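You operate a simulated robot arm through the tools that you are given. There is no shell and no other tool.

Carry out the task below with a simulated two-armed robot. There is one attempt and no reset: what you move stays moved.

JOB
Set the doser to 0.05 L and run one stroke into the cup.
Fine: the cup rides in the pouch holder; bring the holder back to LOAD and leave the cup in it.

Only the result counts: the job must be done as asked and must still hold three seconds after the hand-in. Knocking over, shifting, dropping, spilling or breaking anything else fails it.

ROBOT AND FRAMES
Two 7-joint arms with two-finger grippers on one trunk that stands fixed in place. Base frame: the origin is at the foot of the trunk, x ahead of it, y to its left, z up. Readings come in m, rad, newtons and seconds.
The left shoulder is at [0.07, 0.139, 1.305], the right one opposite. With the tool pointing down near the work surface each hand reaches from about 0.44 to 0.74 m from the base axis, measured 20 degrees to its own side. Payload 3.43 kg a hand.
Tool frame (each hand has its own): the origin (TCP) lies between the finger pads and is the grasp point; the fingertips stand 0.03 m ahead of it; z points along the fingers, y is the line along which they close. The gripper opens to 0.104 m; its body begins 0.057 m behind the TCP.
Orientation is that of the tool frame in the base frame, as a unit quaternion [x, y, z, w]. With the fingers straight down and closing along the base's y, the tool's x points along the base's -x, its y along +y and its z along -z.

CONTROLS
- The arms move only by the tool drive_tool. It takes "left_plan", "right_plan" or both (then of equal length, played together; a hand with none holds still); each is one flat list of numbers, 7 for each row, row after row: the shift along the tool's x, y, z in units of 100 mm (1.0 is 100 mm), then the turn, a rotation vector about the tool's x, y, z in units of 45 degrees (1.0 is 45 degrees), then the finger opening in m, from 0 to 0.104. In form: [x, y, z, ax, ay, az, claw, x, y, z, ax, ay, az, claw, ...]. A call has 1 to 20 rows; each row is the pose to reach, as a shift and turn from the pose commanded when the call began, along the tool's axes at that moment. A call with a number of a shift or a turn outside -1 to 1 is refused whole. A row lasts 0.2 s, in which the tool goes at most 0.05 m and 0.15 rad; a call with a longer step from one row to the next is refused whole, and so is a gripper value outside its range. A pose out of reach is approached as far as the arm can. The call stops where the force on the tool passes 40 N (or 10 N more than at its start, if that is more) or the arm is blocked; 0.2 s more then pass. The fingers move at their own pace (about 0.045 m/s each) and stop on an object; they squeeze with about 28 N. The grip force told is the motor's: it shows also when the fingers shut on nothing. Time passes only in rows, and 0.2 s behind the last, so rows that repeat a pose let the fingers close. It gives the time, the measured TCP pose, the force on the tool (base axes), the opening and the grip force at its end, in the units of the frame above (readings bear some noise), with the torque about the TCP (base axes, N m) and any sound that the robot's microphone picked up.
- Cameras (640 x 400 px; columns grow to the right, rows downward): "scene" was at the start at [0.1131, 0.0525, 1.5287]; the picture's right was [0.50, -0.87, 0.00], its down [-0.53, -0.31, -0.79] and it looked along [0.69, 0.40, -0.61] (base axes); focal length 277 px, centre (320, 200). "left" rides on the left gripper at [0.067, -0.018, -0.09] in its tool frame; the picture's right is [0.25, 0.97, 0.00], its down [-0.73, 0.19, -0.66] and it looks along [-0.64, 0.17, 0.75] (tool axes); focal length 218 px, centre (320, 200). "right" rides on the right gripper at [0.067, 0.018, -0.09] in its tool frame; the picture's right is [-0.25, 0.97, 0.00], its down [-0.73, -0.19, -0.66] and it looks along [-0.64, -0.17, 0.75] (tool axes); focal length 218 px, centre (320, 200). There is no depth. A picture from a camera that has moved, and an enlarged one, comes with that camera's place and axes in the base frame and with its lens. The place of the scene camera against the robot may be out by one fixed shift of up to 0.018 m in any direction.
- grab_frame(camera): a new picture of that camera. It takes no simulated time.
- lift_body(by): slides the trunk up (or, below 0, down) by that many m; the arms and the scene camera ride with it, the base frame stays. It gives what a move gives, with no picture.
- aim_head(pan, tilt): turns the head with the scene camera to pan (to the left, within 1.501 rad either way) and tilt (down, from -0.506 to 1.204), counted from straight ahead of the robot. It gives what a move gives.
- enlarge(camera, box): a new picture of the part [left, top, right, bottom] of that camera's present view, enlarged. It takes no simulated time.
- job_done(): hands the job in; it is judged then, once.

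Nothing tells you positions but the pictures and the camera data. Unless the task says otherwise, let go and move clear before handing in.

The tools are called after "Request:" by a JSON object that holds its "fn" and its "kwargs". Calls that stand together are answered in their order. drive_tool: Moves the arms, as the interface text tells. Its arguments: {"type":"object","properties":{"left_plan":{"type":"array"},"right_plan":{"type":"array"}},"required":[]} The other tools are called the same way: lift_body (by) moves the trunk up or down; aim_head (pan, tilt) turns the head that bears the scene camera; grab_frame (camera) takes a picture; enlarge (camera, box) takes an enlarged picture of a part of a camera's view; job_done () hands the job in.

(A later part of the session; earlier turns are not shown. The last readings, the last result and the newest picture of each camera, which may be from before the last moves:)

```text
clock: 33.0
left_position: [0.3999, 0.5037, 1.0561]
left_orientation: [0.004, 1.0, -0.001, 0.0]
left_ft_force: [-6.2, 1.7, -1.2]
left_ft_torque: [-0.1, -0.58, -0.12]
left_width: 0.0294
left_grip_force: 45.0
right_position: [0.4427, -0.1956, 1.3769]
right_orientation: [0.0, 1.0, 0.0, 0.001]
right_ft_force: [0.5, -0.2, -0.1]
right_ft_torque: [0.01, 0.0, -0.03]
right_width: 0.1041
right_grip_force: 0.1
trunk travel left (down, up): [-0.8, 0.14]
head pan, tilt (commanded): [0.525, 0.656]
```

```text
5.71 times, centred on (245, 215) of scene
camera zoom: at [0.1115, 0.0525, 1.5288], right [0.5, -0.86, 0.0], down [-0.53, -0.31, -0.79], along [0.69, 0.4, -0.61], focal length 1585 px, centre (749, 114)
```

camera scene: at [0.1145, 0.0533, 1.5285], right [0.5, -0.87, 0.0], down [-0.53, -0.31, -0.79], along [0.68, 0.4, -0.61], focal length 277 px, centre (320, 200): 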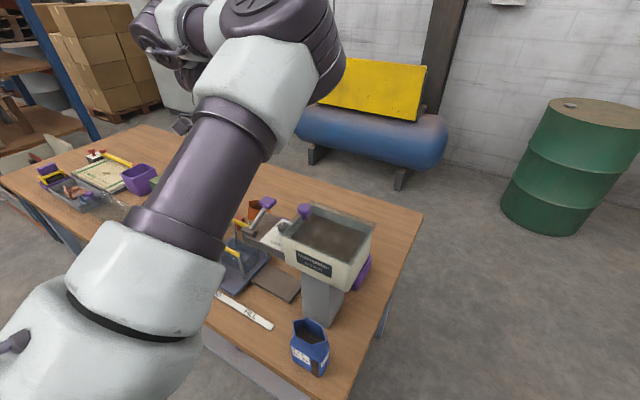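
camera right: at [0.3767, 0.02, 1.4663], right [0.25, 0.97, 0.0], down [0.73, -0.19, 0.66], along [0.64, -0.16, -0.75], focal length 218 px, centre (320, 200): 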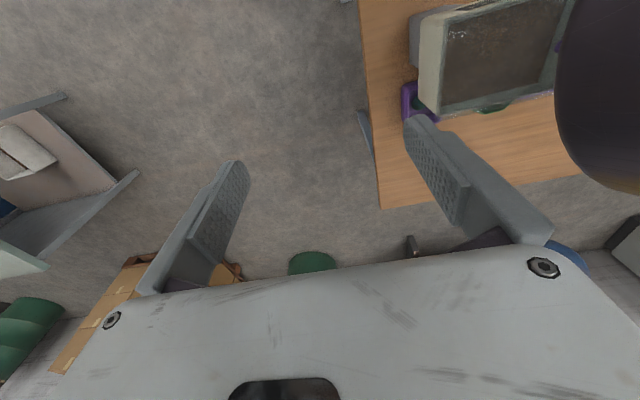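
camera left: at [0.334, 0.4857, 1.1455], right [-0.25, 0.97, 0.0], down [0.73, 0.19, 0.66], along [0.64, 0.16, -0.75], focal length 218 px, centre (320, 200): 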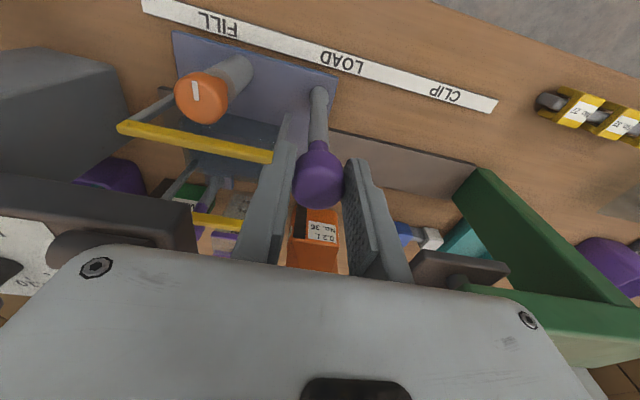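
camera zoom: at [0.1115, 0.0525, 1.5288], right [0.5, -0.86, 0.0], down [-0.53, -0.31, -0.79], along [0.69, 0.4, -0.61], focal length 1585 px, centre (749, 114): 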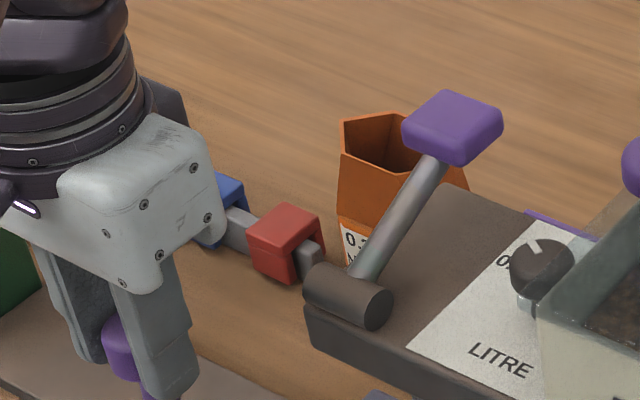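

The gripper body is only ~45 mm thick, so it will pass in front of the lever pivot. Continue slowly to find the FILL stop.

Request:
{"fn": "drive_tool", "kwargs": {"left_plan": [0, -0.08, 0, 0, 0, 0, 0, 0, -0.16, 0, 0, 0, 0, 0, 0, -0.24, 0, 0, 0, 0, 0]}}

Request:
{"fn": "enlarge", "kwargs": {"camera": "scene", "box": [180, 170, 340, 310]}}

Request:
{"fn": "grab_frame", "kwargs": {"camera": "left"}}

```text
clock: 33.8
left_position: [0.4, 0.4791, 1.0562]
left_orientation: [0.004, 1.0, 0.0, 0.0]
left_ft_force: [-8.1, -0.4, -6.1]
left_ft_torque: [-0.01, -0.32, 0.16]
left_width: 0.0297
left_grip_force: 45.1
right_position: [0.4442, -0.1973, 1.3761]
right_orientation: [0.0, 1.0, 0.001, 0.001]
right_ft_force: [0.8, -0.4, -0.5]
right_ft_torque: [0.03, 0.0, 0.0]
right_width: 0.104
right_grip_force: 0.0
trunk travel left (down, up): [-0.8, 0.14]
head pan, tilt (commanded): [0.525, 0.656]
```

```text
2.86 times, centred on (260, 240) of scene
camera zoom: at [0.112, 0.0522, 1.5287], right [0.5, -0.87, 0.0], down [-0.53, -0.31, -0.79], along [0.69, 0.4, -0.61], focal length 792 px, centre (491, 86)
```

zoom: 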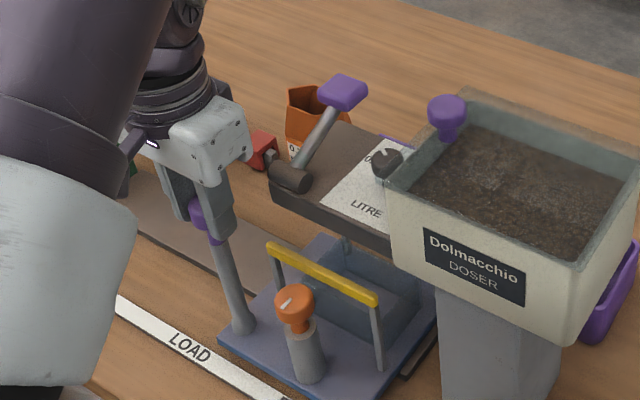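

```text
taken
camera left: at [0.3341, 0.4613, 1.1455], right [-0.25, 0.97, 0.0], down [0.73, 0.19, 0.66], along [0.64, 0.16, -0.75], focal length 218 px, centre (320, 200)
```

left: 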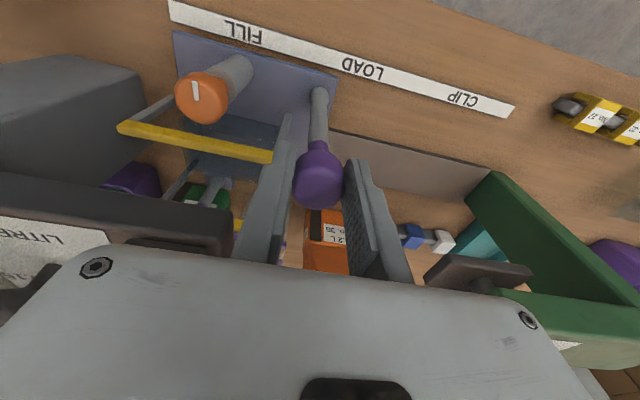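

Request:
{"fn": "drive_tool", "kwargs": {"left_plan": [0, -0.03, 0, 0, 0, 0, 0, 0, -0.06, 0, 0, 0, 0, 0]}}

Request:
{"fn": "grab_frame", "kwargs": {"camera": "left"}}

Request:
{"fn": "enlarge", "kwargs": {"camera": "scene", "box": [200, 220, 320, 320]}}

```text
clock: 34.4
left_position: [0.4005, 0.4768, 1.0552]
left_orientation: [0.002, 1.0, 0.001, 0.0]
left_ft_force: [-8.8, 5.6, -1.6]
left_ft_torque: [-0.13, 1.05, -0.15]
left_width: 0.0293
left_grip_force: 45.1
right_position: [0.4418, -0.1944, 1.3766]
right_orientation: [-0.001, 1.0, 0.0, 0.001]
right_ft_force: [-0.4, 0.9, -0.1]
right_ft_torque: [0.0, -0.01, 0.02]
right_width: 0.1038
right_grip_force: 0.1
trunk travel left (down, up): [-0.8, 0.14]
head pan, tilt (commanded): [0.525, 0.656]
```

```text
taken
camera left: at [0.3341, 0.4579, 1.1455], right [-0.25, 0.97, 0.0], down [0.73, 0.19, 0.66], along [0.64, 0.16, -0.75], focal length 218 px, centre (320, 200)
```

left: 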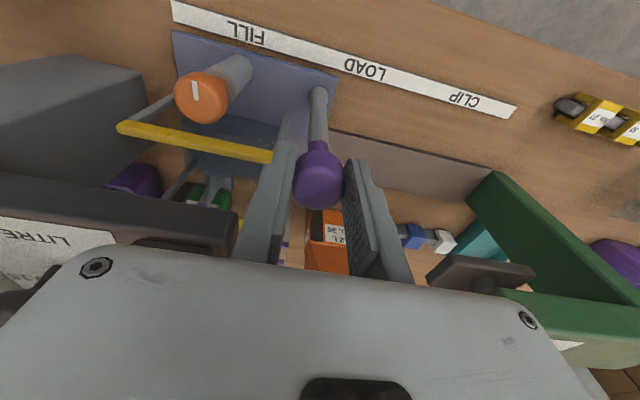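

```text
4.00 times, centred on (260, 270) of scene
camera zoom: at [0.1113, 0.0542, 1.5289], right [0.5, -0.86, 0.0], down [-0.53, -0.31, -0.79], along [0.69, 0.4, -0.61], focal length 1109 px, centre (560, -80)
```

zoom: 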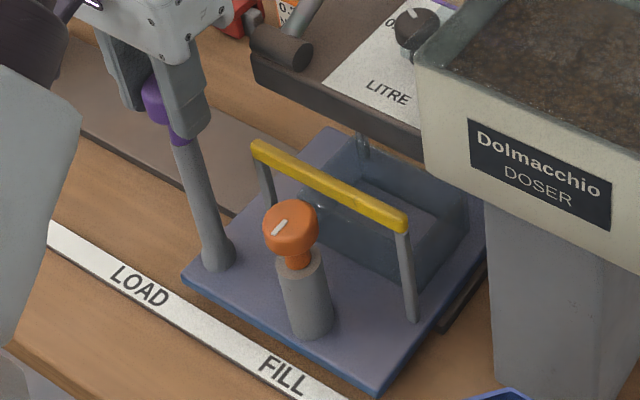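

It met a soft stop right at FILL (travel ≈129 mm). Now I'll bring the empty carriage back to LOAD exactly by reversing the commanded 130 mm.

Request:
{"fn": "drive_tool", "kwargs": {"left_plan": [0, 0.2, 0, 0, 0, 0, 0, 0, 0.4, 0, 0, 0, 0, 0, 0, 0.6, 0, 0, 0, 0, 0, 0, 0.8, 0, 0, 0, 0, 0, 0, 1.0, 0, 0, 0, 0, 0]}}

Request:
{"fn": "drive_tool", "kwargs": {"left_plan": [0, 0.15, 0, 0, 0, 0, 0, 0, 0.3, 0, 0, 0, 0, 0, 0, 0.3, 0, 0, 0, 0, 0]}}

Request:
{"fn": "enlarge", "kwargs": {"camera": "left", "box": [120, 0, 420, 200]}}

Request:
{"fn": "enlarge", "kwargs": {"camera": "scene", "box": [140, 160, 300, 300]}}

```text
clock: 35.6
left_position: [0.4, 0.5767, 1.0563]
left_orientation: [0.002, 1.0, 0.0, 0.0]
left_ft_force: [-13.8, 0.4, -11.3]
left_ft_torque: [0.55, 1.14, 0.06]
left_width: 0.0294
left_grip_force: 44.6
right_position: [0.4423, -0.193, 1.3763]
right_orientation: [-0.001, 1.0, 0.0, 0.0]
right_ft_force: [-0.3, -0.7, -0.2]
right_ft_torque: [0.0, 0.02, -0.03]
right_width: 0.104
right_grip_force: 0.0
trunk travel left (down, up): [-0.8, 0.14]
head pan, tilt (commanded): [0.525, 0.656]
```

```text
clock: 36.4
left_position: [0.4001, 0.6053, 1.0563]
left_orientation: [0.003, 1.0, 0.0, 0.0]
left_ft_force: [-15.1, 1.6, -8.8]
left_ft_torque: [-0.44, 0.69, 0.01]
left_width: 0.0293
left_grip_force: 45.1
right_position: [0.4409, -0.1958, 1.3773]
right_orientation: [-0.001, 1.0, 0.0, 0.002]
right_ft_force: [-0.1, -1.4, -0.6]
right_ft_torque: [0.03, -0.04, -0.02]
right_width: 0.104
right_grip_force: 0.0
trunk travel left (down, up): [-0.8, 0.14]
head pan, tilt (commanded): [0.525, 0.656]
```

```text
2.00 times, centred on (270, 100) of left
camera zoom: at [0.334, 0.5878, 1.1455], right [-0.25, 0.97, 0.0], down [0.73, 0.19, 0.66], along [0.64, 0.16, -0.75], focal length 436 px, centre (420, 400)
```

zoom: 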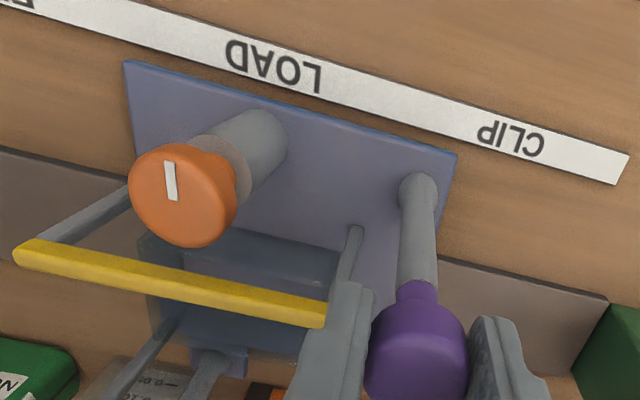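

```text
2.86 times, centred on (220, 230) of scene
camera zoom: at [0.1103, 0.0539, 1.5288], right [0.5, -0.86, 0.0], down [-0.53, -0.31, -0.79], along [0.69, 0.4, -0.61], focal length 792 px, centre (606, 114)
```

zoom: 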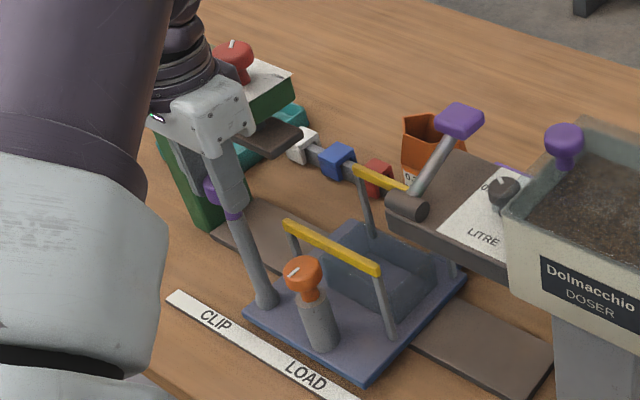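

The carriage is back at LOAD. Now release, rise clear, and rotate the hand by 180° in free space (camera to the far side) so it can reach the cup behind the doser.

Request:
{"fn": "drive_tool", "kwargs": {"left_plan": [0, 0, 0, 0, 0, 0, 0.07, 0, 0, 0, 0, 0, 0, 0.07, 0, 0, -0.3, 0, 0, 0, 0.07, 0, 0, -0.6, 0, 0, 0, 0.07, 0, 0, -1.0, 0, 0, 0, 0.07]}}

Request:
{"fn": "drive_tool", "kwargs": {"left_plan": [0, -0.1, -0.3, 0, 0, 0.16, 0.085, -0.1, -0.3, -0.5, 0, 0, 0.32, 0.085, -0.2, -0.5, -0.7, 0, 0, 0.48, 0.085, -0.3, -0.7, -0.9, 0, 0, 0.64, 0.085, -0.4, -0.9, -1.0, 0, 0, 0.8, 0.085, -0.5, -1.0, -1.0, 0, 0, 0.96, 0.085]}}

Request:
{"fn": "drive_tool", "kwargs": {"left_plan": [0, 0, 0, 0, 0, 0.165, 0.085, 0, 0, 0, 0, 0, 0.33, 0.085, 0, 0, 0, 0, 0, 0.495, 0.085, 0, 0, 0, 0, 0, 0.66, 0.085, 0, 0, 0, 0, 0, 0.825, 0.085, 0, 0, 0, 0, 0, 0.99, 0.085]}}

Request:
{"fn": "drive_tool", "kwargs": {"left_plan": [0, 0, 0, 0, 0, 0.165, 0.085, 0, 0, 0, 0, 0, 0.33, 0.085, 0, 0, 0, 0, 0, 0.495, 0.085, 0, 0, 0, 0, 0, 0.66, 0.085, 0, 0, 0, 0, 0, 0.825, 0.085, 0, 0, 0, 0, 0, 0.99, 0.085]}}

Request:
{"fn": "grab_frame", "kwargs": {"camera": "scene"}}

Request:
{"fn": "grab_frame", "kwargs": {"camera": "left"}}

```text
clock: 37.6
left_position: [0.4034, 0.6041, 1.1564]
left_orientation: [0.003, 1.0, 0.001, 0.002]
left_ft_force: [-0.9, 0.5, 0.2]
left_ft_torque: [0.02, 0.03, 0.04]
left_width: 0.0701
left_grip_force: 0.0
right_position: [0.4428, -0.1972, 1.3758]
right_orientation: [-0.002, 1.0, 0.001, 0.001]
right_ft_force: [-0.5, -0.2, -0.1]
right_ft_torque: [0.04, 0.0, -0.05]
right_width: 0.1037
right_grip_force: 0.1
trunk travel left (down, up): [-0.8, 0.14]
head pan, tilt (commanded): [0.525, 0.656]
```

```text
clock: 39.0
left_position: [0.4527, 0.5036, 1.2549]
left_orientation: [0.372, 0.928, 0.0, -0.001]
left_ft_force: [0.7, -0.3, 0.4]
left_ft_torque: [0.03, -0.02, 0.01]
left_width: 0.0852
left_grip_force: 0.1
right_position: [0.4456, -0.1973, 1.3755]
right_orientation: [-0.001, 1.0, 0.0, 0.0]
right_ft_force: [0.1, -0.2, 0.3]
right_ft_torque: [0.01, 0.01, 0.02]
right_width: 0.1038
right_grip_force: 0.0
trunk travel left (down, up): [-0.8, 0.14]
head pan, tilt (commanded): [0.525, 0.656]
```

```text
clock: 40.4
left_position: [0.4514, 0.5038, 1.2544]
left_orientation: [0.696, 0.718, 0.0, 0.001]
left_ft_force: [-0.7, 0.6, 0.4]
left_ft_torque: [-0.03, 0.03, 0.02]
left_width: 0.0849
left_grip_force: 0.0
right_position: [0.4438, -0.1958, 1.3756]
right_orientation: [-0.001, 1.0, 0.001, 0.0]
right_ft_force: [0.0, 0.4, 0.0]
right_ft_torque: [-0.03, -0.02, 0.02]
right_width: 0.1039
right_grip_force: 0.0
trunk travel left (down, up): [-0.8, 0.14]
head pan, tilt (commanded): [0.525, 0.656]
```

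```text
clock: 41.8
left_position: [0.451, 0.5038, 1.2562]
left_orientation: [0.916, 0.401, 0.0, 0.0]
left_ft_force: [0.3, -0.1, 0.8]
left_ft_torque: [-0.02, 0.0, -0.01]
left_width: 0.085
left_grip_force: 0.1
right_position: [0.4429, -0.1964, 1.3756]
right_orientation: [-0.001, 1.0, 0.0, -0.001]
right_ft_force: [-0.3, -0.4, 0.8]
right_ft_torque: [0.0, -0.05, 0.02]
right_width: 0.1039
right_grip_force: 0.0
trunk travel left (down, up): [-0.8, 0.14]
head pan, tilt (commanded): [0.525, 0.656]
```

```text
taken
camera scene: at [0.1133, 0.0525, 1.5286], right [0.5, -0.87, 0.0], down [-0.53, -0.31, -0.79], along [0.69, 0.4, -0.61], focal length 277 px, centre (320, 200)
```

scene: 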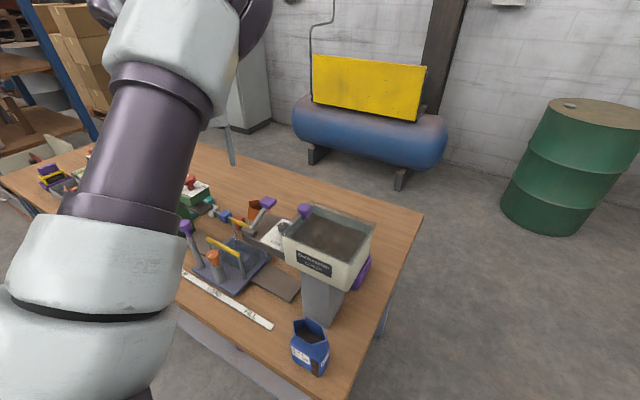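

```text
taken
camera left: at [0.4851, 0.5645, 1.3454], right [0.88, -0.47, 0.0], down [-0.36, -0.67, 0.66], along [-0.31, -0.58, -0.75], focal length 218 px, centre (320, 200)
```

left: 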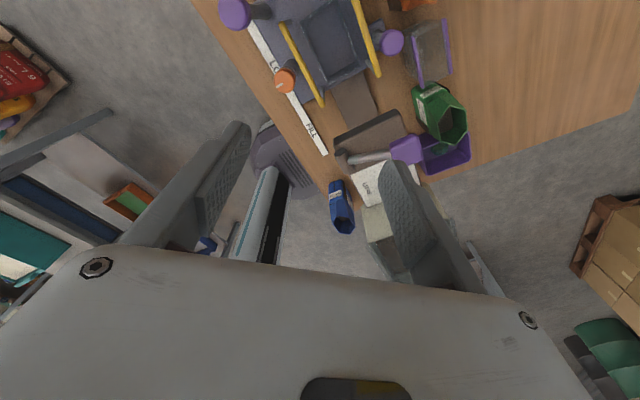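

Request:
{"fn": "drive_tool", "kwargs": {"left_plan": [0, 0, 0, 0, 0, 0.165, 0.085, 0, 0, 0, 0, 0, 0.33, 0.085, 0, 0, 0, 0, 0, 0.495, 0.085, 0, 0, 0, 0, 0, 0.66, 0.085, 0, 0, 0, 0, 0, 0.825, 0.085, 0, 0, 0, 0, 0, 0.99, 0.085]}}

Request:
{"fn": "grab_frame", "kwargs": {"camera": "left"}}

Request:
{"fn": "grab_frame", "kwargs": {"camera": "scene"}}

```text
clock: 43.2
left_position: [0.4503, 0.5031, 1.2558]
left_orientation: [1.0, 0.023, -0.001, 0.0]
left_ft_force: [0.0, 0.1, 1.1]
left_ft_torque: [-0.05, 0.0, -0.01]
left_width: 0.0856
left_grip_force: 0.0
right_position: [0.4429, -0.1956, 1.3753]
right_orientation: [0.0, 1.0, 0.001, 0.0]
right_ft_force: [-0.4, 0.1, 0.7]
right_ft_torque: [-0.01, 0.03, 0.02]
right_width: 0.104
right_grip_force: 0.0
trunk travel left (down, up): [-0.8, 0.14]
head pan, tilt (commanded): [0.525, 0.656]
```

```text
taken
camera left: at [0.5186, 0.5232, 1.3451], right [0.3, -0.96, 0.0], down [-0.72, -0.22, 0.66], along [-0.63, -0.19, -0.75], focal length 218 px, centre (320, 200)
```

left: 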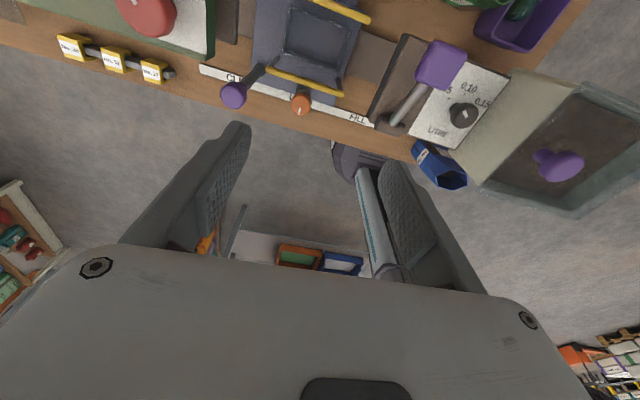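

```text
taken
camera scene: at [0.1132, 0.0524, 1.5287], right [0.5, -0.87, 0.0], down [-0.53, -0.31, -0.79], along [0.69, 0.4, -0.61], focal length 277 px, centre (320, 200)
```

scene: 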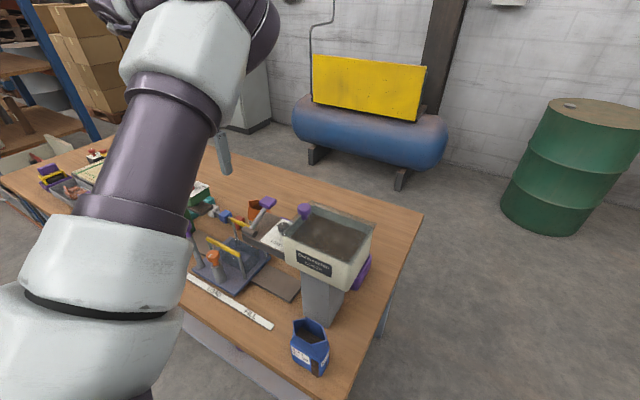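

φ≈180° works. Now move over the cup at (0.61, 0.44).

Request:
{"fn": "drive_tool", "kwargs": {"left_plan": [0.35, 0.15, 0, 0, 0, 0.058, 0.085, 0.7, 0.3, 0, 0, 0, 0.058, 0.085, 1.0, 0.45, 0, 0, 0, 0.058, 0.085]}}

Request:
{"fn": "drive_tool", "kwargs": {"left_plan": [0.3, 0.13, 0, 0, 0, 0, 0.085, 0.58, 0.26, 0, 0, 0, 0, 0.085]}}

Request:
{"fn": "grab_frame", "kwargs": {"camera": "left"}}

Request:
{"fn": "enlarge", "kwargs": {"camera": "left", "box": [180, 40, 460, 240]}}

Request:
{"fn": "grab_frame", "kwargs": {"camera": "scene"}}

```text
clock: 44.0
left_position: [0.5538, 0.4621, 1.2553]
left_orientation: [1.0, 0.002, 0.0, -0.001]
left_ft_force: [0.3, -0.1, -0.4]
left_ft_torque: [0.0, 0.0, -0.03]
left_width: 0.0851
left_grip_force: 0.1
right_position: [0.4448, -0.1961, 1.3758]
right_orientation: [0.0, 1.0, 0.001, 0.0]
right_ft_force: [-0.3, -0.8, 1.1]
right_ft_torque: [0.0, 0.01, -0.03]
right_width: 0.1039
right_grip_force: 0.2
trunk travel left (down, up): [-0.8, 0.14]
head pan, tilt (commanded): [0.525, 0.656]
```

```text
clock: 44.6
left_position: [0.5988, 0.442, 1.2559]
left_orientation: [1.0, 0.001, -0.001, -0.001]
left_ft_force: [0.4, 0.2, 0.1]
left_ft_torque: [0.03, 0.02, 0.02]
left_width: 0.0852
left_grip_force: 0.1
left hand out of reach, approached as far as the arm can: row 2
right_position: [0.4457, -0.1959, 1.3757]
right_orientation: [-0.001, 1.0, 0.001, 0.0]
right_ft_force: [-0.9, -0.1, -0.1]
right_ft_torque: [-0.02, 0.0, 0.02]
right_width: 0.104
right_grip_force: 0.1
trunk travel left (down, up): [-0.8, 0.14]
head pan, tilt (commanded): [0.525, 0.656]
```

```text
taken
camera left: at [0.6675, 0.458, 1.3452], right [0.25, -0.97, 0.0], down [-0.73, -0.19, 0.66], along [-0.64, -0.17, -0.75], focal length 218 px, centre (320, 200)
```

left: 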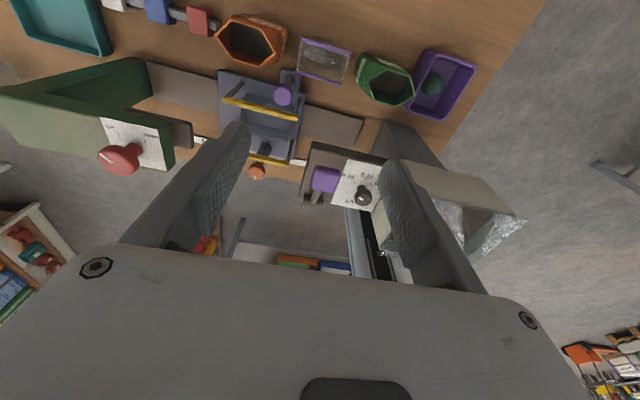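

```text
2.00 times, centred on (320, 140) of left
camera zoom: at [0.6675, 0.458, 1.3452], right [0.25, -0.97, 0.0], down [-0.73, -0.19, 0.66], along [-0.64, -0.17, -0.75], focal length 436 px, centre (320, 320)
```

zoom: 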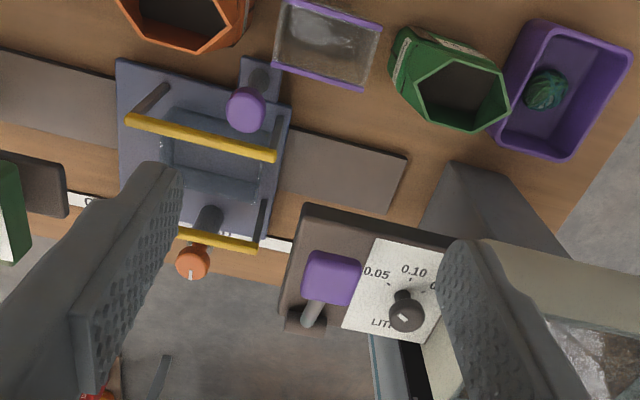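

```text
taken
camera scene: at [0.1144, 0.0518, 1.5286], right [0.5, -0.86, 0.0], down [-0.53, -0.31, -0.79], along [0.68, 0.4, -0.61], focal length 277 px, centre (320, 200)
```

scene: 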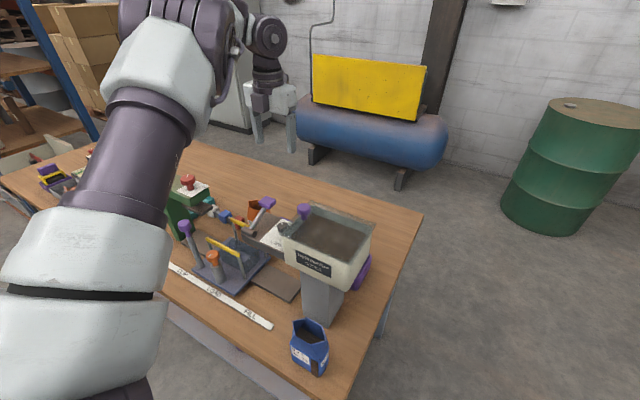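

The reach with this orientation is near the limit, and a full-width grasp between the pouches is too tight (gaps ≈15 mm and ≈25 mm). Plan: pinch the cup's left (+y) wall, and place it with the carriage shifted 30 mm toward FILL so the hand clears the press. First I return to φ=0 to shift the carriage.

Request:
{"fn": "drive_tool", "kwargs": {"left_plan": [-0.2, -0.1, 0, 0, 0, -0.165, 0.08, -0.4, -0.2, 0, 0, 0, -0.33, 0.08, -0.6, -0.3, 0, 0, 0, -0.495, 0.08, -0.8, -0.4, 0, 0, 0, -0.66, 0.08, -1.0, -0.5, 0, 0, 0, -0.825, 0.08, -1.0, -0.6, 0, 0, 0, -0.99, 0.08]}}

Request:
{"fn": "drive_tool", "kwargs": {"left_plan": [0, 0, 0, 0, 0, -0.165, 0.08, 0, 0, 0, 0, 0, -0.33, 0.08, 0, 0, 0, 0, 0, -0.495, 0.08, 0, 0, 0, 0, 0, -0.66, 0.08, 0, 0, 0, 0, 0, -0.825, 0.08, 0, 0, 0, 0, 0, -0.99, 0.08]}}

Request:
{"fn": "drive_tool", "kwargs": {"left_plan": [0, 0, 0, 0, 0, -0.165, 0.08, 0, 0, 0, 0, 0, -0.33, 0.08, 0, 0, 0, 0, 0, -0.495, 0.08, 0, 0, 0, 0, 0, -0.66, 0.08, 0, 0, 0, 0, 0, -0.825, 0.08, 0, 0, 0, 0, 0, -0.99, 0.08]}}

Request:
{"fn": "drive_tool", "kwargs": {"left_plan": [0, 0, 0, 0, 0, -0.165, 0.07, 0, 0, 0, 0, 0, -0.33, 0.07, 0, 0, 0, 0, 0, -0.495, 0.07, 0, 0, 0, 0, 0, -0.66, 0.07, 0, 0, 0, 0, 0, -0.825, 0.07, 0, 0, 0, 0, 0, -0.99, 0.07]}}

```text
clock: 46.0
left_position: [0.4984, 0.5027, 1.2545]
left_orientation: [0.925, 0.381, 0.0, 0.0]
left_ft_force: [0.0, 0.4, 0.5]
left_ft_torque: [0.0, 0.0, -0.01]
left_width: 0.0802
left_grip_force: 0.0
right_position: [0.4441, -0.1958, 1.3754]
right_orientation: [-0.001, 1.0, 0.002, 0.001]
right_ft_force: [0.1, 0.1, 0.6]
right_ft_torque: [0.05, 0.0, -0.01]
right_width: 0.1039
right_grip_force: 0.0
trunk travel left (down, up): [-0.8, 0.14]
head pan, tilt (commanded): [0.525, 0.656]
```

```text
clock: 47.4
left_position: [0.4988, 0.5031, 1.2547]
left_orientation: [0.711, 0.703, 0.0, 0.0]
left_ft_force: [0.1, -0.2, -0.8]
left_ft_torque: [-0.03, 0.03, -0.01]
left_width: 0.0802
left_grip_force: 0.1
right_position: [0.4447, -0.1966, 1.3748]
right_orientation: [-0.001, 1.0, 0.001, 0.0]
right_ft_force: [0.7, 0.7, 0.0]
right_ft_torque: [0.0, -0.01, 0.0]
right_width: 0.1041
right_grip_force: 0.1
trunk travel left (down, up): [-0.8, 0.14]
head pan, tilt (commanded): [0.525, 0.656]
```

```text
clock: 48.8
left_position: [0.4982, 0.504, 1.255]
left_orientation: [0.391, 0.92, 0.0, 0.0]
left_ft_force: [-0.3, 0.6, 0.5]
left_ft_torque: [-0.01, 0.04, 0.0]
left_width: 0.0797
left_grip_force: 0.1
right_position: [0.443, -0.196, 1.3761]
right_orientation: [-0.001, 1.0, 0.001, 0.001]
right_ft_force: [-0.3, 0.1, -0.7]
right_ft_torque: [0.01, -0.03, 0.0]
right_width: 0.1041
right_grip_force: 0.0
trunk travel left (down, up): [-0.8, 0.14]
head pan, tilt (commanded): [0.525, 0.656]
```

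```text
clock: 50.2
left_position: [0.4971, 0.5033, 1.2542]
left_orientation: [0.014, 1.0, 0.0, 0.0]
left_ft_force: [0.8, -0.4, 0.4]
left_ft_torque: [-0.01, 0.0, 0.01]
left_width: 0.0699
left_grip_force: 0.0
right_position: [0.4441, -0.1971, 1.376]
right_orientation: [-0.001, 1.0, 0.001, 0.0]
right_ft_force: [-0.1, 1.0, 0.2]
right_ft_torque: [0.0, 0.0, 0.0]
right_width: 0.1039
right_grip_force: 0.1
trunk travel left (down, up): [-0.8, 0.14]
head pan, tilt (commanded): [0.525, 0.656]
```

Request:
{"fn": "drive_tool", "kwargs": {"left_plan": [0.25, 0.25, 0, 0, 0, -0.036, 0.07, 0.5, 0.5, 0, 0, 0, -0.036, 0.07, 0.75, 0.75, 0, 0, 0, -0.036, 0.07, 0.97, 1.0, 0, 0, 0, -0.036, 0.07]}}

Request:
{"fn": "drive_tool", "kwargs": {"left_plan": [0, 0.02, 0.4, 0, 0, 0, 0.07, 0, 0.02, 0.8, 0, 0, 0, 0.07, 0, 0.02, 1.0, 0, 0, 0, 0.07]}}

Request:
{"fn": "enlarge", "kwargs": {"camera": "left", "box": [200, 40, 440, 240]}}

```text
clock: 51.2
left_position: [0.4039, 0.6049, 1.2548]
left_orientation: [0.0, 1.0, 0.0, 0.0]
left_ft_force: [-0.8, 1.1, -0.5]
left_ft_torque: [-0.03, -0.03, 0.01]
left_width: 0.0699
left_grip_force: 0.1
right_position: [0.4424, -0.1948, 1.3762]
right_orientation: [0.001, 1.0, 0.0, 0.001]
right_ft_force: [-0.6, -0.6, -0.4]
right_ft_torque: [0.01, -0.01, 0.03]
right_width: 0.1043
right_grip_force: 0.0
trunk travel left (down, up): [-0.8, 0.14]
head pan, tilt (commanded): [0.525, 0.656]
```

```text
clock: 52.0
left_position: [0.4048, 0.6068, 1.1551]
left_orientation: [-0.001, 1.0, 0.0, 0.0]
left_ft_force: [-0.5, 0.0, 0.2]
left_ft_torque: [0.0, -0.01, -0.01]
left_width: 0.0701
left_grip_force: 0.0
right_position: [0.4436, -0.1959, 1.3762]
right_orientation: [-0.001, 1.0, 0.001, 0.0]
right_ft_force: [0.5, 0.0, 0.2]
right_ft_torque: [-0.01, 0.02, -0.03]
right_width: 0.1037
right_grip_force: 0.0
trunk travel left (down, up): [-0.8, 0.14]
head pan, tilt (commanded): [0.525, 0.656]
```

```text
2.00 times, centred on (320, 140) of left
camera zoom: at [0.3385, 0.5889, 1.2449], right [-0.25, 0.97, 0.0], down [0.73, 0.19, 0.66], along [0.64, 0.17, -0.75], focal length 436 px, centre (320, 320)
```

zoom: 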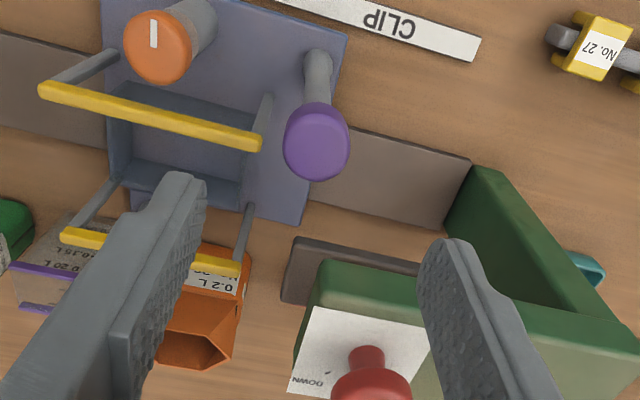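

Request:
{"fn": "drive_tool", "kwargs": {"left_plan": [0.02, 0, 0.4, 0, 0, 0, 0.07, 0.03, 0, 0.8, 0, 0, 0, 0.07, 0.03, 0, 1.0, 0, 0, 0, 0.07]}}

Request:
{"fn": "drive_tool", "kwargs": {"left_plan": [0, 0, 0, 0, 0, 0, 0, 0, 0, 0, 0, 0, 0, 0, 0, 0, 0, 0, 0, 0, 0, 0, 0, 0, 0, 0, 0, 0, 0, -0.1, 0, 0, 0, 0, 0, 0, -0.2, 0, 0, 0, 0, 0, 0, -0.3, 0, 0, 0, 0, 0, 0, -0.3, 0, 0, 0, 0, 0]}}

Request:
{"fn": "grab_frame", "kwargs": {"camera": "left"}}

```text
clock: 52.8
left_position: [0.4013, 0.6081, 1.0544]
left_orientation: [-0.001, 1.0, 0.001, 0.0]
left_ft_force: [0.3, 0.2, -0.1]
left_ft_torque: [0.0, 0.02, 0.01]
left_width: 0.0698
left_grip_force: 0.0
right_position: [0.4434, -0.1972, 1.376]
right_orientation: [-0.001, 1.0, 0.001, 0.0]
right_ft_force: [1.0, -0.9, 0.5]
right_ft_torque: [-0.01, 0.02, 0.0]
right_width: 0.104
right_grip_force: 0.1
trunk travel left (down, up): [-0.8, 0.14]
head pan, tilt (commanded): [0.525, 0.656]
```

```text
clock: 54.6
left_position: [0.4033, 0.579, 1.0536]
left_orientation: [0.001, 1.0, -0.001, 0.0]
left_ft_force: [-1.1, -0.2, -10.5]
left_ft_torque: [0.14, -0.38, 0.18]
left_width: 0.0295
left_grip_force: 44.8
right_position: [0.445, -0.1951, 1.3749]
right_orientation: [-0.001, 1.0, 0.0, 0.0]
right_ft_force: [-0.3, 0.5, 0.7]
right_ft_torque: [0.0, 0.01, -0.01]
right_width: 0.1036
right_grip_force: 0.1
trunk travel left (down, up): [-0.8, 0.14]
head pan, tilt (commanded): [0.525, 0.656]
```

```text
taken
camera left: at [0.3359, 0.5606, 1.1435], right [-0.25, 0.97, 0.0], down [0.73, 0.19, 0.66], along [0.64, 0.16, -0.75], focal length 218 px, centre (320, 200)
```

left: 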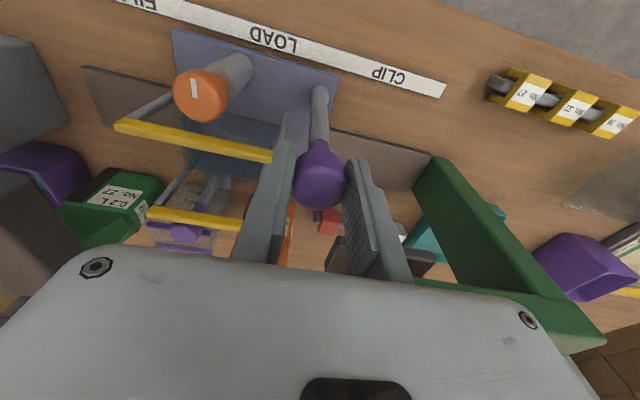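

Carriage is ~27 mm toward FILL now. Release, rise, rotate back to φ=180 while moving toward the cup, then lower the trunk a bit for reach.

Request:
{"fn": "drive_tool", "kwargs": {"left_plan": [0, 0, 0, 0, 0, 0, 0.07, 0, 0, 0, 0, 0, 0, 0.07, 0, 0, -0.3, 0, 0, 0, 0.07, 0, 0, -0.7, 0, 0, 0, 0.07, 0, 0, -1.0, 0, 0, 0, 0.07]}}

Request:
{"fn": "drive_tool", "kwargs": {"left_plan": [0, -0.1, -0.3, 0, 0, 0.165, 0.06, -0.1, -0.25, -0.6, 0, 0, 0.33, 0.06, -0.3, -0.4, -0.9, 0, 0, 0.495, 0.06, -0.5, -0.6, -1.0, 0, 0, 0.66, 0.06, -0.7, -0.7, -1.0, 0, 0, 0.825, 0.06, -0.8, -0.7, -1.0, 0, 0, 0.99, 0.06]}}

Request:
{"fn": "drive_tool", "kwargs": {"left_plan": [0, 0, -0.1, 0, 0, 0.165, 0.06, 0, 0, -0.2, 0, 0, 0.33, 0.06, 0, 0, -0.3, 0, 0, 0.495, 0.06, 0, 0, -0.4, 0, 0, 0.66, 0.06, 0, 0, -0.4, 0, 0, 0.825, 0.06, 0, 0, -0.4, 0, 0, 0.99, 0.06]}}

Request:
{"fn": "drive_tool", "kwargs": {"left_plan": [0, 0, 0, 0, 0, 0.165, 0.06, 0, 0, 0, 0, 0, 0.33, 0.06, 0, 0, 0, 0, 0, 0.495, 0.06, 0, 0, 0, 0, 0, 0.66, 0.06, 0, 0, 0, 0, 0, 0.825, 0.06, 0, 0, 0, 0, 0, 0.99, 0.06]}}

Request:
{"fn": "drive_tool", "kwargs": {"left_plan": [0, 0, 0, 0, 0, 0.165, 0.06, 0, 0, 0, 0, 0, 0.33, 0.06, 0, 0, 0, 0, 0, 0.495, 0.06, 0, 0, 0, 0, 0, 0.66, 0.06, 0, 0, 0, 0, 0, 0.825, 0.06, 0, 0, 0, 0, 0, 0.99, 0.06]}}

```text
clock: 55.8
left_position: [0.399, 0.5774, 1.1576]
left_orientation: [0.001, 1.0, 0.0, 0.0]
left_ft_force: [-0.8, -0.2, -0.2]
left_ft_torque: [-0.01, 0.0, 0.0]
left_width: 0.0701
left_grip_force: 0.0
right_position: [0.4429, -0.1966, 1.3757]
right_orientation: [-0.001, 1.0, 0.0, 0.001]
right_ft_force: [0.5, -0.6, 0.7]
right_ft_torque: [-0.01, 0.02, 0.02]
right_width: 0.1042
right_grip_force: 0.0
trunk travel left (down, up): [-0.8, 0.14]
head pan, tilt (commanded): [0.525, 0.656]
```

```text
clock: 57.2
left_position: [0.4821, 0.5089, 1.2535]
left_orientation: [0.38, 0.925, -0.001, 0.0]
left_ft_force: [0.4, 0.3, 0.2]
left_ft_torque: [-0.01, 0.02, 0.02]
left_width: 0.0598
left_grip_force: 0.1
right_position: [0.4447, -0.195, 1.3756]
right_orientation: [-0.001, 1.0, 0.0, 0.0]
right_ft_force: [0.0, -0.5, 0.1]
right_ft_torque: [-0.02, -0.01, 0.01]
right_width: 0.104
right_grip_force: 0.0
trunk travel left (down, up): [-0.8, 0.14]
head pan, tilt (commanded): [0.525, 0.656]
```

```text
clock: 58.6
left_position: [0.4805, 0.5098, 1.2935]
left_orientation: [0.703, 0.711, 0.001, 0.0]
left_ft_force: [0.8, -0.5, 0.1]
left_ft_torque: [0.02, -0.01, -0.01]
left_width: 0.06
left_grip_force: 0.1
right_position: [0.4448, -0.1972, 1.377]
right_orientation: [-0.001, 1.0, 0.001, -0.001]
right_ft_force: [-0.1, 0.0, 0.1]
right_ft_torque: [-0.02, -0.02, 0.01]
right_width: 0.1038
right_grip_force: 0.0
trunk travel left (down, up): [-0.8, 0.14]
head pan, tilt (commanded): [0.525, 0.656]
```

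```text
clock: 60.0
left_position: [0.4815, 0.5079, 1.2942]
left_orientation: [0.92, 0.391, 0.001, 0.0]
left_ft_force: [0.5, -0.3, 0.1]
left_ft_torque: [-0.01, 0.01, -0.02]
left_width: 0.0601
left_grip_force: 0.0
right_position: [0.4433, -0.1978, 1.376]
right_orientation: [0.0, 1.0, 0.001, -0.001]
right_ft_force: [-0.3, -0.1, 0.0]
right_ft_torque: [0.0, -0.03, 0.03]
right_width: 0.104
right_grip_force: 0.1
trunk travel left (down, up): [-0.8, 0.14]
head pan, tilt (commanded): [0.525, 0.656]
```

```text
clock: 61.4
left_position: [0.4817, 0.5079, 1.2953]
left_orientation: [1.0, 0.014, 0.0, 0.0]
left_ft_force: [0.2, 0.2, 0.3]
left_ft_torque: [0.02, 0.05, -0.02]
left_width: 0.0601
left_grip_force: 0.1
right_position: [0.4439, -0.197, 1.3762]
right_orientation: [-0.001, 1.0, 0.002, 0.0]
right_ft_force: [-0.7, 0.7, 0.1]
right_ft_torque: [0.0, 0.0, -0.01]
right_width: 0.1039
right_grip_force: 0.1
trunk travel left (down, up): [-0.8, 0.14]
head pan, tilt (commanded): [0.525, 0.656]
```

Request:
{"fn": "lift_body", "kwargs": {"by": -0.09}}

Request:
{"fn": "grab_frame", "kwargs": {"camera": "scene"}}

Request:
{"fn": "enlarge", "kwargs": {"camera": "left", "box": [160, 0, 480, 200]}}

```text
clock: 62.6
left_position: [0.4817, 0.5079, 1.2055]
left_orientation: [1.0, 0.015, 0.0, -0.001]
left_ft_force: [0.4, -0.2, -0.3]
left_ft_torque: [0.0, -0.01, 0.02]
left_width: 0.0599
left_grip_force: 0.0
right_position: [0.4429, -0.1965, 1.2862]
right_orientation: [-0.001, 1.0, 0.001, 0.0]
right_ft_force: [0.1, -0.3, 0.5]
right_ft_torque: [0.0, 0.0, 0.0]
right_width: 0.1038
right_grip_force: 0.1
trunk travel left (down, up): [-0.71, 0.23]
head pan, tilt (commanded): [0.525, 0.656]
```

```text
taken
camera scene: at [0.1131, 0.0524, 1.4387], right [0.5, -0.87, 0.0], down [-0.53, -0.31, -0.79], along [0.69, 0.4, -0.61], focal length 277 px, centre (320, 200)
```

scene: 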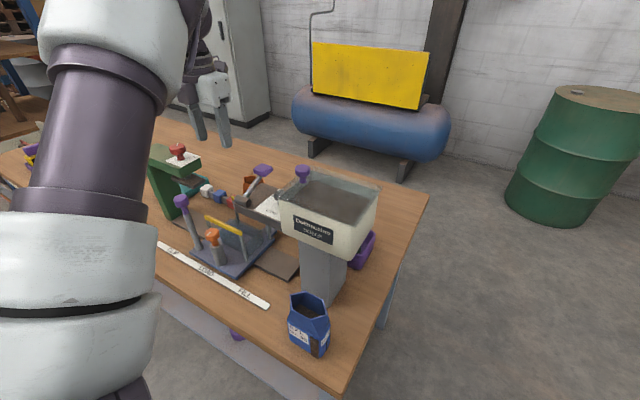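

```text
2.00 times, centred on (320, 100) of left
camera zoom: at [0.5491, 0.5269, 1.2951], right [0.28, -0.96, 0.0], down [-0.72, -0.21, 0.66], along [-0.63, -0.18, -0.75], focal length 436 px, centre (320, 400)
```

zoom: 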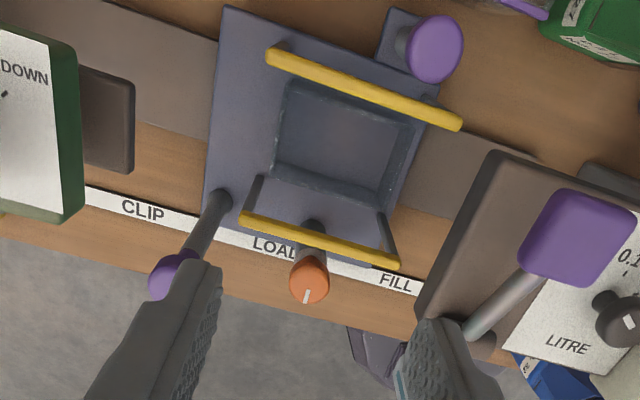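

The tray measures roughly 60×93 mm, centred at (0.482, 0.491), wall top z≈0.93. Now moving above the cup's +y wall.

Request:
{"fn": "drive_tool", "kwargs": {"left_plan": [0.35, 0.1, 0, 0, 0, 0.037, 0.04, 0.7, 0.2, 0, 0, 0, 0.037, 0.04, 0.95, 0.3, 0, 0, 0, 0.037, 0.04]}}

Request:
{"fn": "drive_tool", "kwargs": {"left_plan": [0.15, 0.04, 0, 0, 0, 0, 0.03, 0.3, 0.08, 0, 0, 0, 0, 0.03, 0.3, 0.08, 0.3, 0, 0, 0, 0.03]}}

Request:
{"fn": "grab_frame", "kwargs": {"camera": "left"}}

Request:
{"fn": "enlarge", "kwargs": {"camera": "left", "box": [220, 0, 420, 150]}}

```text
clock: 63.5
left_position: [0.5669, 0.482, 1.2065]
left_orientation: [1.0, 0.0, -0.001, -0.002]
left_ft_force: [0.5, -0.6, 0.0]
left_ft_torque: [-0.02, -0.01, 0.04]
left_width: 0.0398
left_grip_force: 0.1
left hand out of reach, approached as far as the arm can: row 3
right_position: [0.4435, -0.1978, 1.2856]
right_orientation: [-0.001, 1.0, 0.002, 0.0]
right_ft_force: [-0.2, -1.0, 0.1]
right_ft_torque: [0.01, 0.01, 0.03]
right_width: 0.1041
right_grip_force: 0.0
trunk travel left (down, up): [-0.71, 0.23]
head pan, tilt (commanded): [0.525, 0.656]
```

```text
clock: 64.2
left_position: [0.5813, 0.4916, 1.1708]
left_orientation: [1.0, 0.001, -0.001, -0.001]
left_ft_force: [0.0, 0.1, 0.4]
left_ft_torque: [-0.03, 0.03, -0.02]
left_width: 0.03
left_grip_force: 0.0
left hand out of reach, approached as far as the arm can: row 1, 2, 3
right_position: [0.445, -0.1959, 1.2851]
right_orientation: [-0.001, 1.0, 0.0, -0.001]
right_ft_force: [0.6, -0.1, 0.2]
right_ft_torque: [-0.03, 0.03, 0.0]
right_width: 0.104
right_grip_force: 0.0
trunk travel left (down, up): [-0.71, 0.23]
head pan, tilt (commanded): [0.525, 0.656]
```

```text
taken
camera left: at [0.6496, 0.5074, 1.2609], right [0.25, -0.97, 0.0], down [-0.73, -0.19, 0.66], along [-0.64, -0.17, -0.75], focal length 218 px, centre (320, 200)
```

left: 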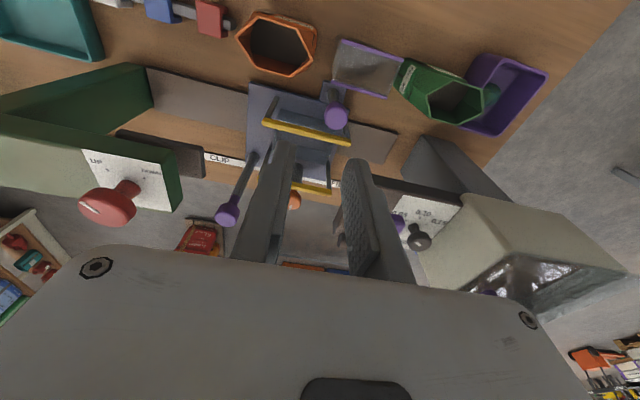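

```text
2.67 times, centred on (320, 75) of left
camera zoom: at [0.6496, 0.5074, 1.2609], right [0.25, -0.97, 0.0], down [-0.73, -0.19, 0.66], along [-0.64, -0.17, -0.75], focal length 582 px, centre (320, 533)
```

zoom: 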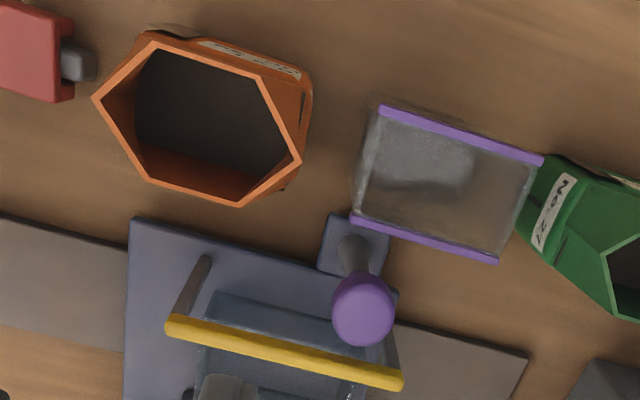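

Clear view from above: cup spans x 0.587–0.629, y 0.402–0.476; the orange pouch starts at y≈0.504, so an outer finger fits beside the +y wall. Lowering improves reach; descend to about z=1.07 and check the pose.

Request:
{"fn": "drive_tool", "kwargs": {"left_plan": [0, 0, 0.25, 0, 0, 0, 0.03, 0, 0, 0.5, 0, 0, 0, 0.03, 0, 0, 0.75, 0, 0, 0, 0.03, 0, 0, 1.0, 0, 0, 0, 0.03, 0, 0, 1.0, 0, 0, 0, 0.03]}}

Request:
{"fn": "grab_frame", "kwargs": {"camera": "left"}}

Request:
{"fn": "grab_frame", "kwargs": {"camera": "scene"}}

```text
clock: 65.5
left_position: [0.5808, 0.4902, 1.0716]
left_orientation: [1.0, 0.002, 0.001, -0.001]
left_ft_force: [-0.1, -0.3, -0.8]
left_ft_torque: [0.03, 0.01, -0.01]
left_width: 0.03
left_grip_force: 0.1
right_position: [0.4441, -0.1962, 1.2858]
right_orientation: [-0.001, 1.0, 0.0, 0.0]
right_ft_force: [-0.7, -0.3, -0.4]
right_ft_torque: [0.01, 0.03, 0.01]
right_width: 0.1036
right_grip_force: 0.1
trunk travel left (down, up): [-0.71, 0.23]
head pan, tilt (commanded): [0.525, 0.656]
```

```text
taken
camera left: at [0.6486, 0.5061, 1.1612], right [0.25, -0.97, 0.0], down [-0.73, -0.19, 0.66], along [-0.64, -0.17, -0.75], focal length 218 px, centre (320, 200)
```

left: 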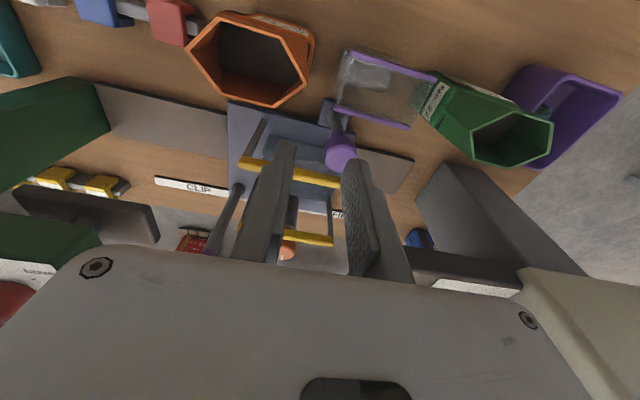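

```text
taken
camera scene: at [0.1132, 0.0526, 1.4387], right [0.5, -0.87, 0.0], down [-0.53, -0.31, -0.79], along [0.69, 0.4, -0.61], focal length 277 px, centre (320, 200)
```

scene: 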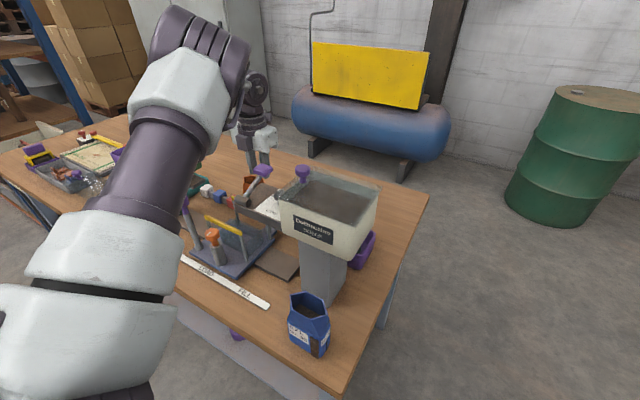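

Request:
{"fn": "drive_tool", "kwargs": {"left_plan": [0.14, 0.08, 0, 0, 0, 0, 0.016, 0.272, 0.167, 0, 0, 0, 0, 0.016, 0.272, 0.167, 0, 0, 0, 0, 0.016]}}

Request:
{"fn": "grab_frame", "kwargs": {"camera": "left"}}

Request:
{"fn": "enlarge", "kwargs": {"camera": "left", "box": [220, 20, 420, 220]}}

```text
clock: 66.2
left_position: [0.6071, 0.473, 1.0715]
left_orientation: [1.0, 0.001, 0.0, 0.0]
left_ft_force: [0.0, -0.6, -0.3]
left_ft_torque: [0.03, 0.01, 0.01]
left_width: 0.0159
left_grip_force: 0.1
right_position: [0.4432, -0.1959, 1.2868]
right_orientation: [0.0, 1.0, 0.001, 0.001]
right_ft_force: [0.1, -0.1, 0.5]
right_ft_torque: [0.03, -0.03, 0.02]
right_width: 0.1039
right_grip_force: 0.1
trunk travel left (down, up): [-0.71, 0.23]
head pan, tilt (commanded): [0.525, 0.656]
```

```text
taken
camera left: at [0.6753, 0.4894, 1.1621], right [0.25, -0.97, 0.0], down [-0.73, -0.19, 0.66], along [-0.64, -0.17, -0.75], focal length 218 px, centre (320, 200)
```

left: 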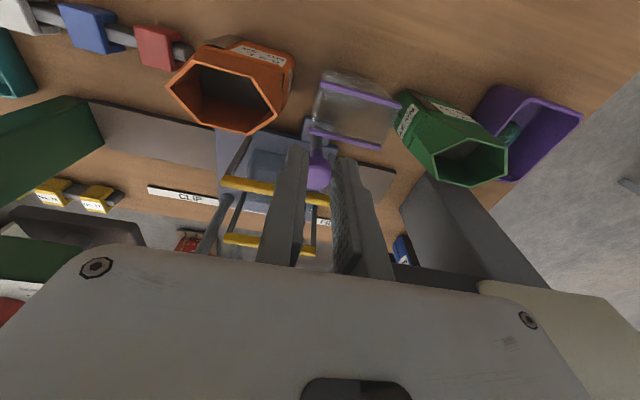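

```text
2.00 times, centred on (320, 120) of left
camera zoom: at [0.6753, 0.4894, 1.1621], right [0.25, -0.97, 0.0], down [-0.73, -0.19, 0.66], along [-0.64, -0.17, -0.75], focal length 436 px, centre (320, 360)
```

zoom: 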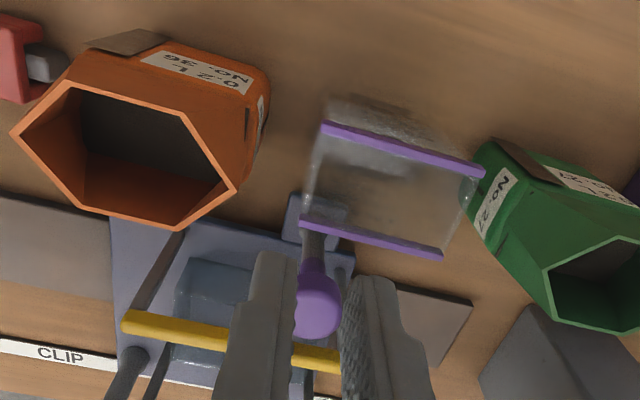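

Fingers bracket the cup's +y wall nicely. Descending to bring the tips just past the rim, then check.

Request:
{"fn": "drive_tool", "kwargs": {"left_plan": [0.01, -0.005, 0.2, 0, 0, 0, 0.015, 0.01, -0.005, 0.45, 0, 0, 0, 0.015, 0.01, -0.005, 0.65, 0, 0, 0, 0.015, 0.01, -0.005, 0.75, 0, 0, 0, 0.015]}}

Request:
{"fn": "enlarge", "kwargs": {"camera": "left", "box": [220, 20, 420, 220]}}

```text
clock: 67.2
left_position: [0.6076, 0.4736, 0.9977]
left_orientation: [1.0, 0.001, -0.001, -0.002]
left_ft_force: [-0.4, -0.3, -0.1]
left_ft_torque: [0.03, -0.01, 0.0]
left_width: 0.0148
left_grip_force: 0.0
right_position: [0.4443, -0.196, 1.2859]
right_orientation: [-0.001, 1.0, 0.001, 0.0]
right_ft_force: [0.0, -0.3, 0.6]
right_ft_torque: [0.03, 0.0, 0.04]
right_width: 0.1039
right_grip_force: 0.1
trunk travel left (down, up): [-0.71, 0.23]
head pan, tilt (commanded): [0.525, 0.656]
```

```text
2.00 times, centred on (320, 120) of left
camera zoom: at [0.6759, 0.4892, 1.0874], right [0.25, -0.97, 0.0], down [-0.73, -0.19, 0.66], along [-0.64, -0.17, -0.75], focal length 436 px, centre (320, 360)
```

zoom: 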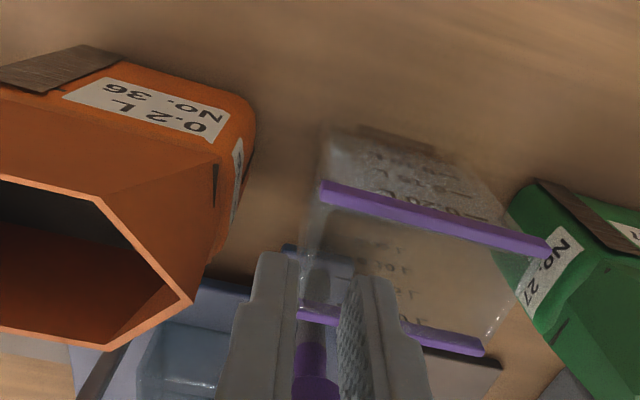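

Request:
{"fn": "drive_tool", "kwargs": {"left_plan": [0, -0.02, 0.05, 0, 0, 0, 0.015, 0, -0.02, 0.2, 0, 0, 0, 0.015, 0, -0.02, 0.34, 0, 0, 0, 0.015]}}

Request:
{"fn": "enlarge", "kwargs": {"camera": "left", "box": [220, 20, 420, 220]}}

```text
clock: 68.0
left_position: [0.6079, 0.4755, 0.9636]
left_orientation: [1.0, 0.001, 0.001, -0.001]
left_ft_force: [-0.3, -0.1, 1.0]
left_ft_torque: [0.0, 0.02, 0.0]
left_width: 0.015
left_grip_force: 0.1
right_position: [0.4449, -0.1954, 1.285]
right_orientation: [0.0, 1.0, 0.001, 0.0]
right_ft_force: [0.1, 0.4, 0.5]
right_ft_torque: [-0.01, -0.03, -0.04]
right_width: 0.1041
right_grip_force: 0.0
trunk travel left (down, up): [-0.71, 0.23]
head pan, tilt (commanded): [0.525, 0.656]
```

```text
2.00 times, centred on (320, 120) of left
camera zoom: at [0.6758, 0.4918, 1.054], right [0.25, -0.97, 0.0], down [-0.73, -0.19, 0.66], along [-0.64, -0.17, -0.75], focal length 436 px, centre (320, 360)
```

zoom: 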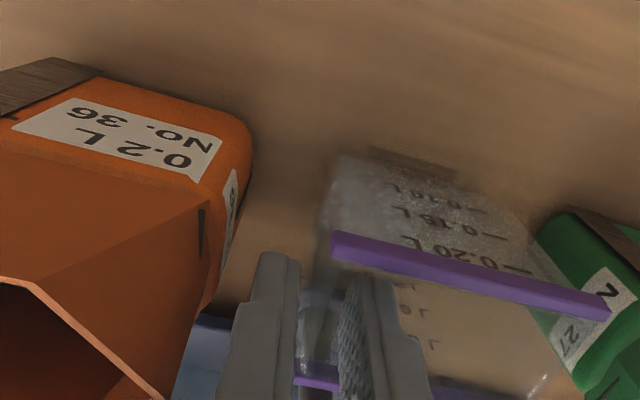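

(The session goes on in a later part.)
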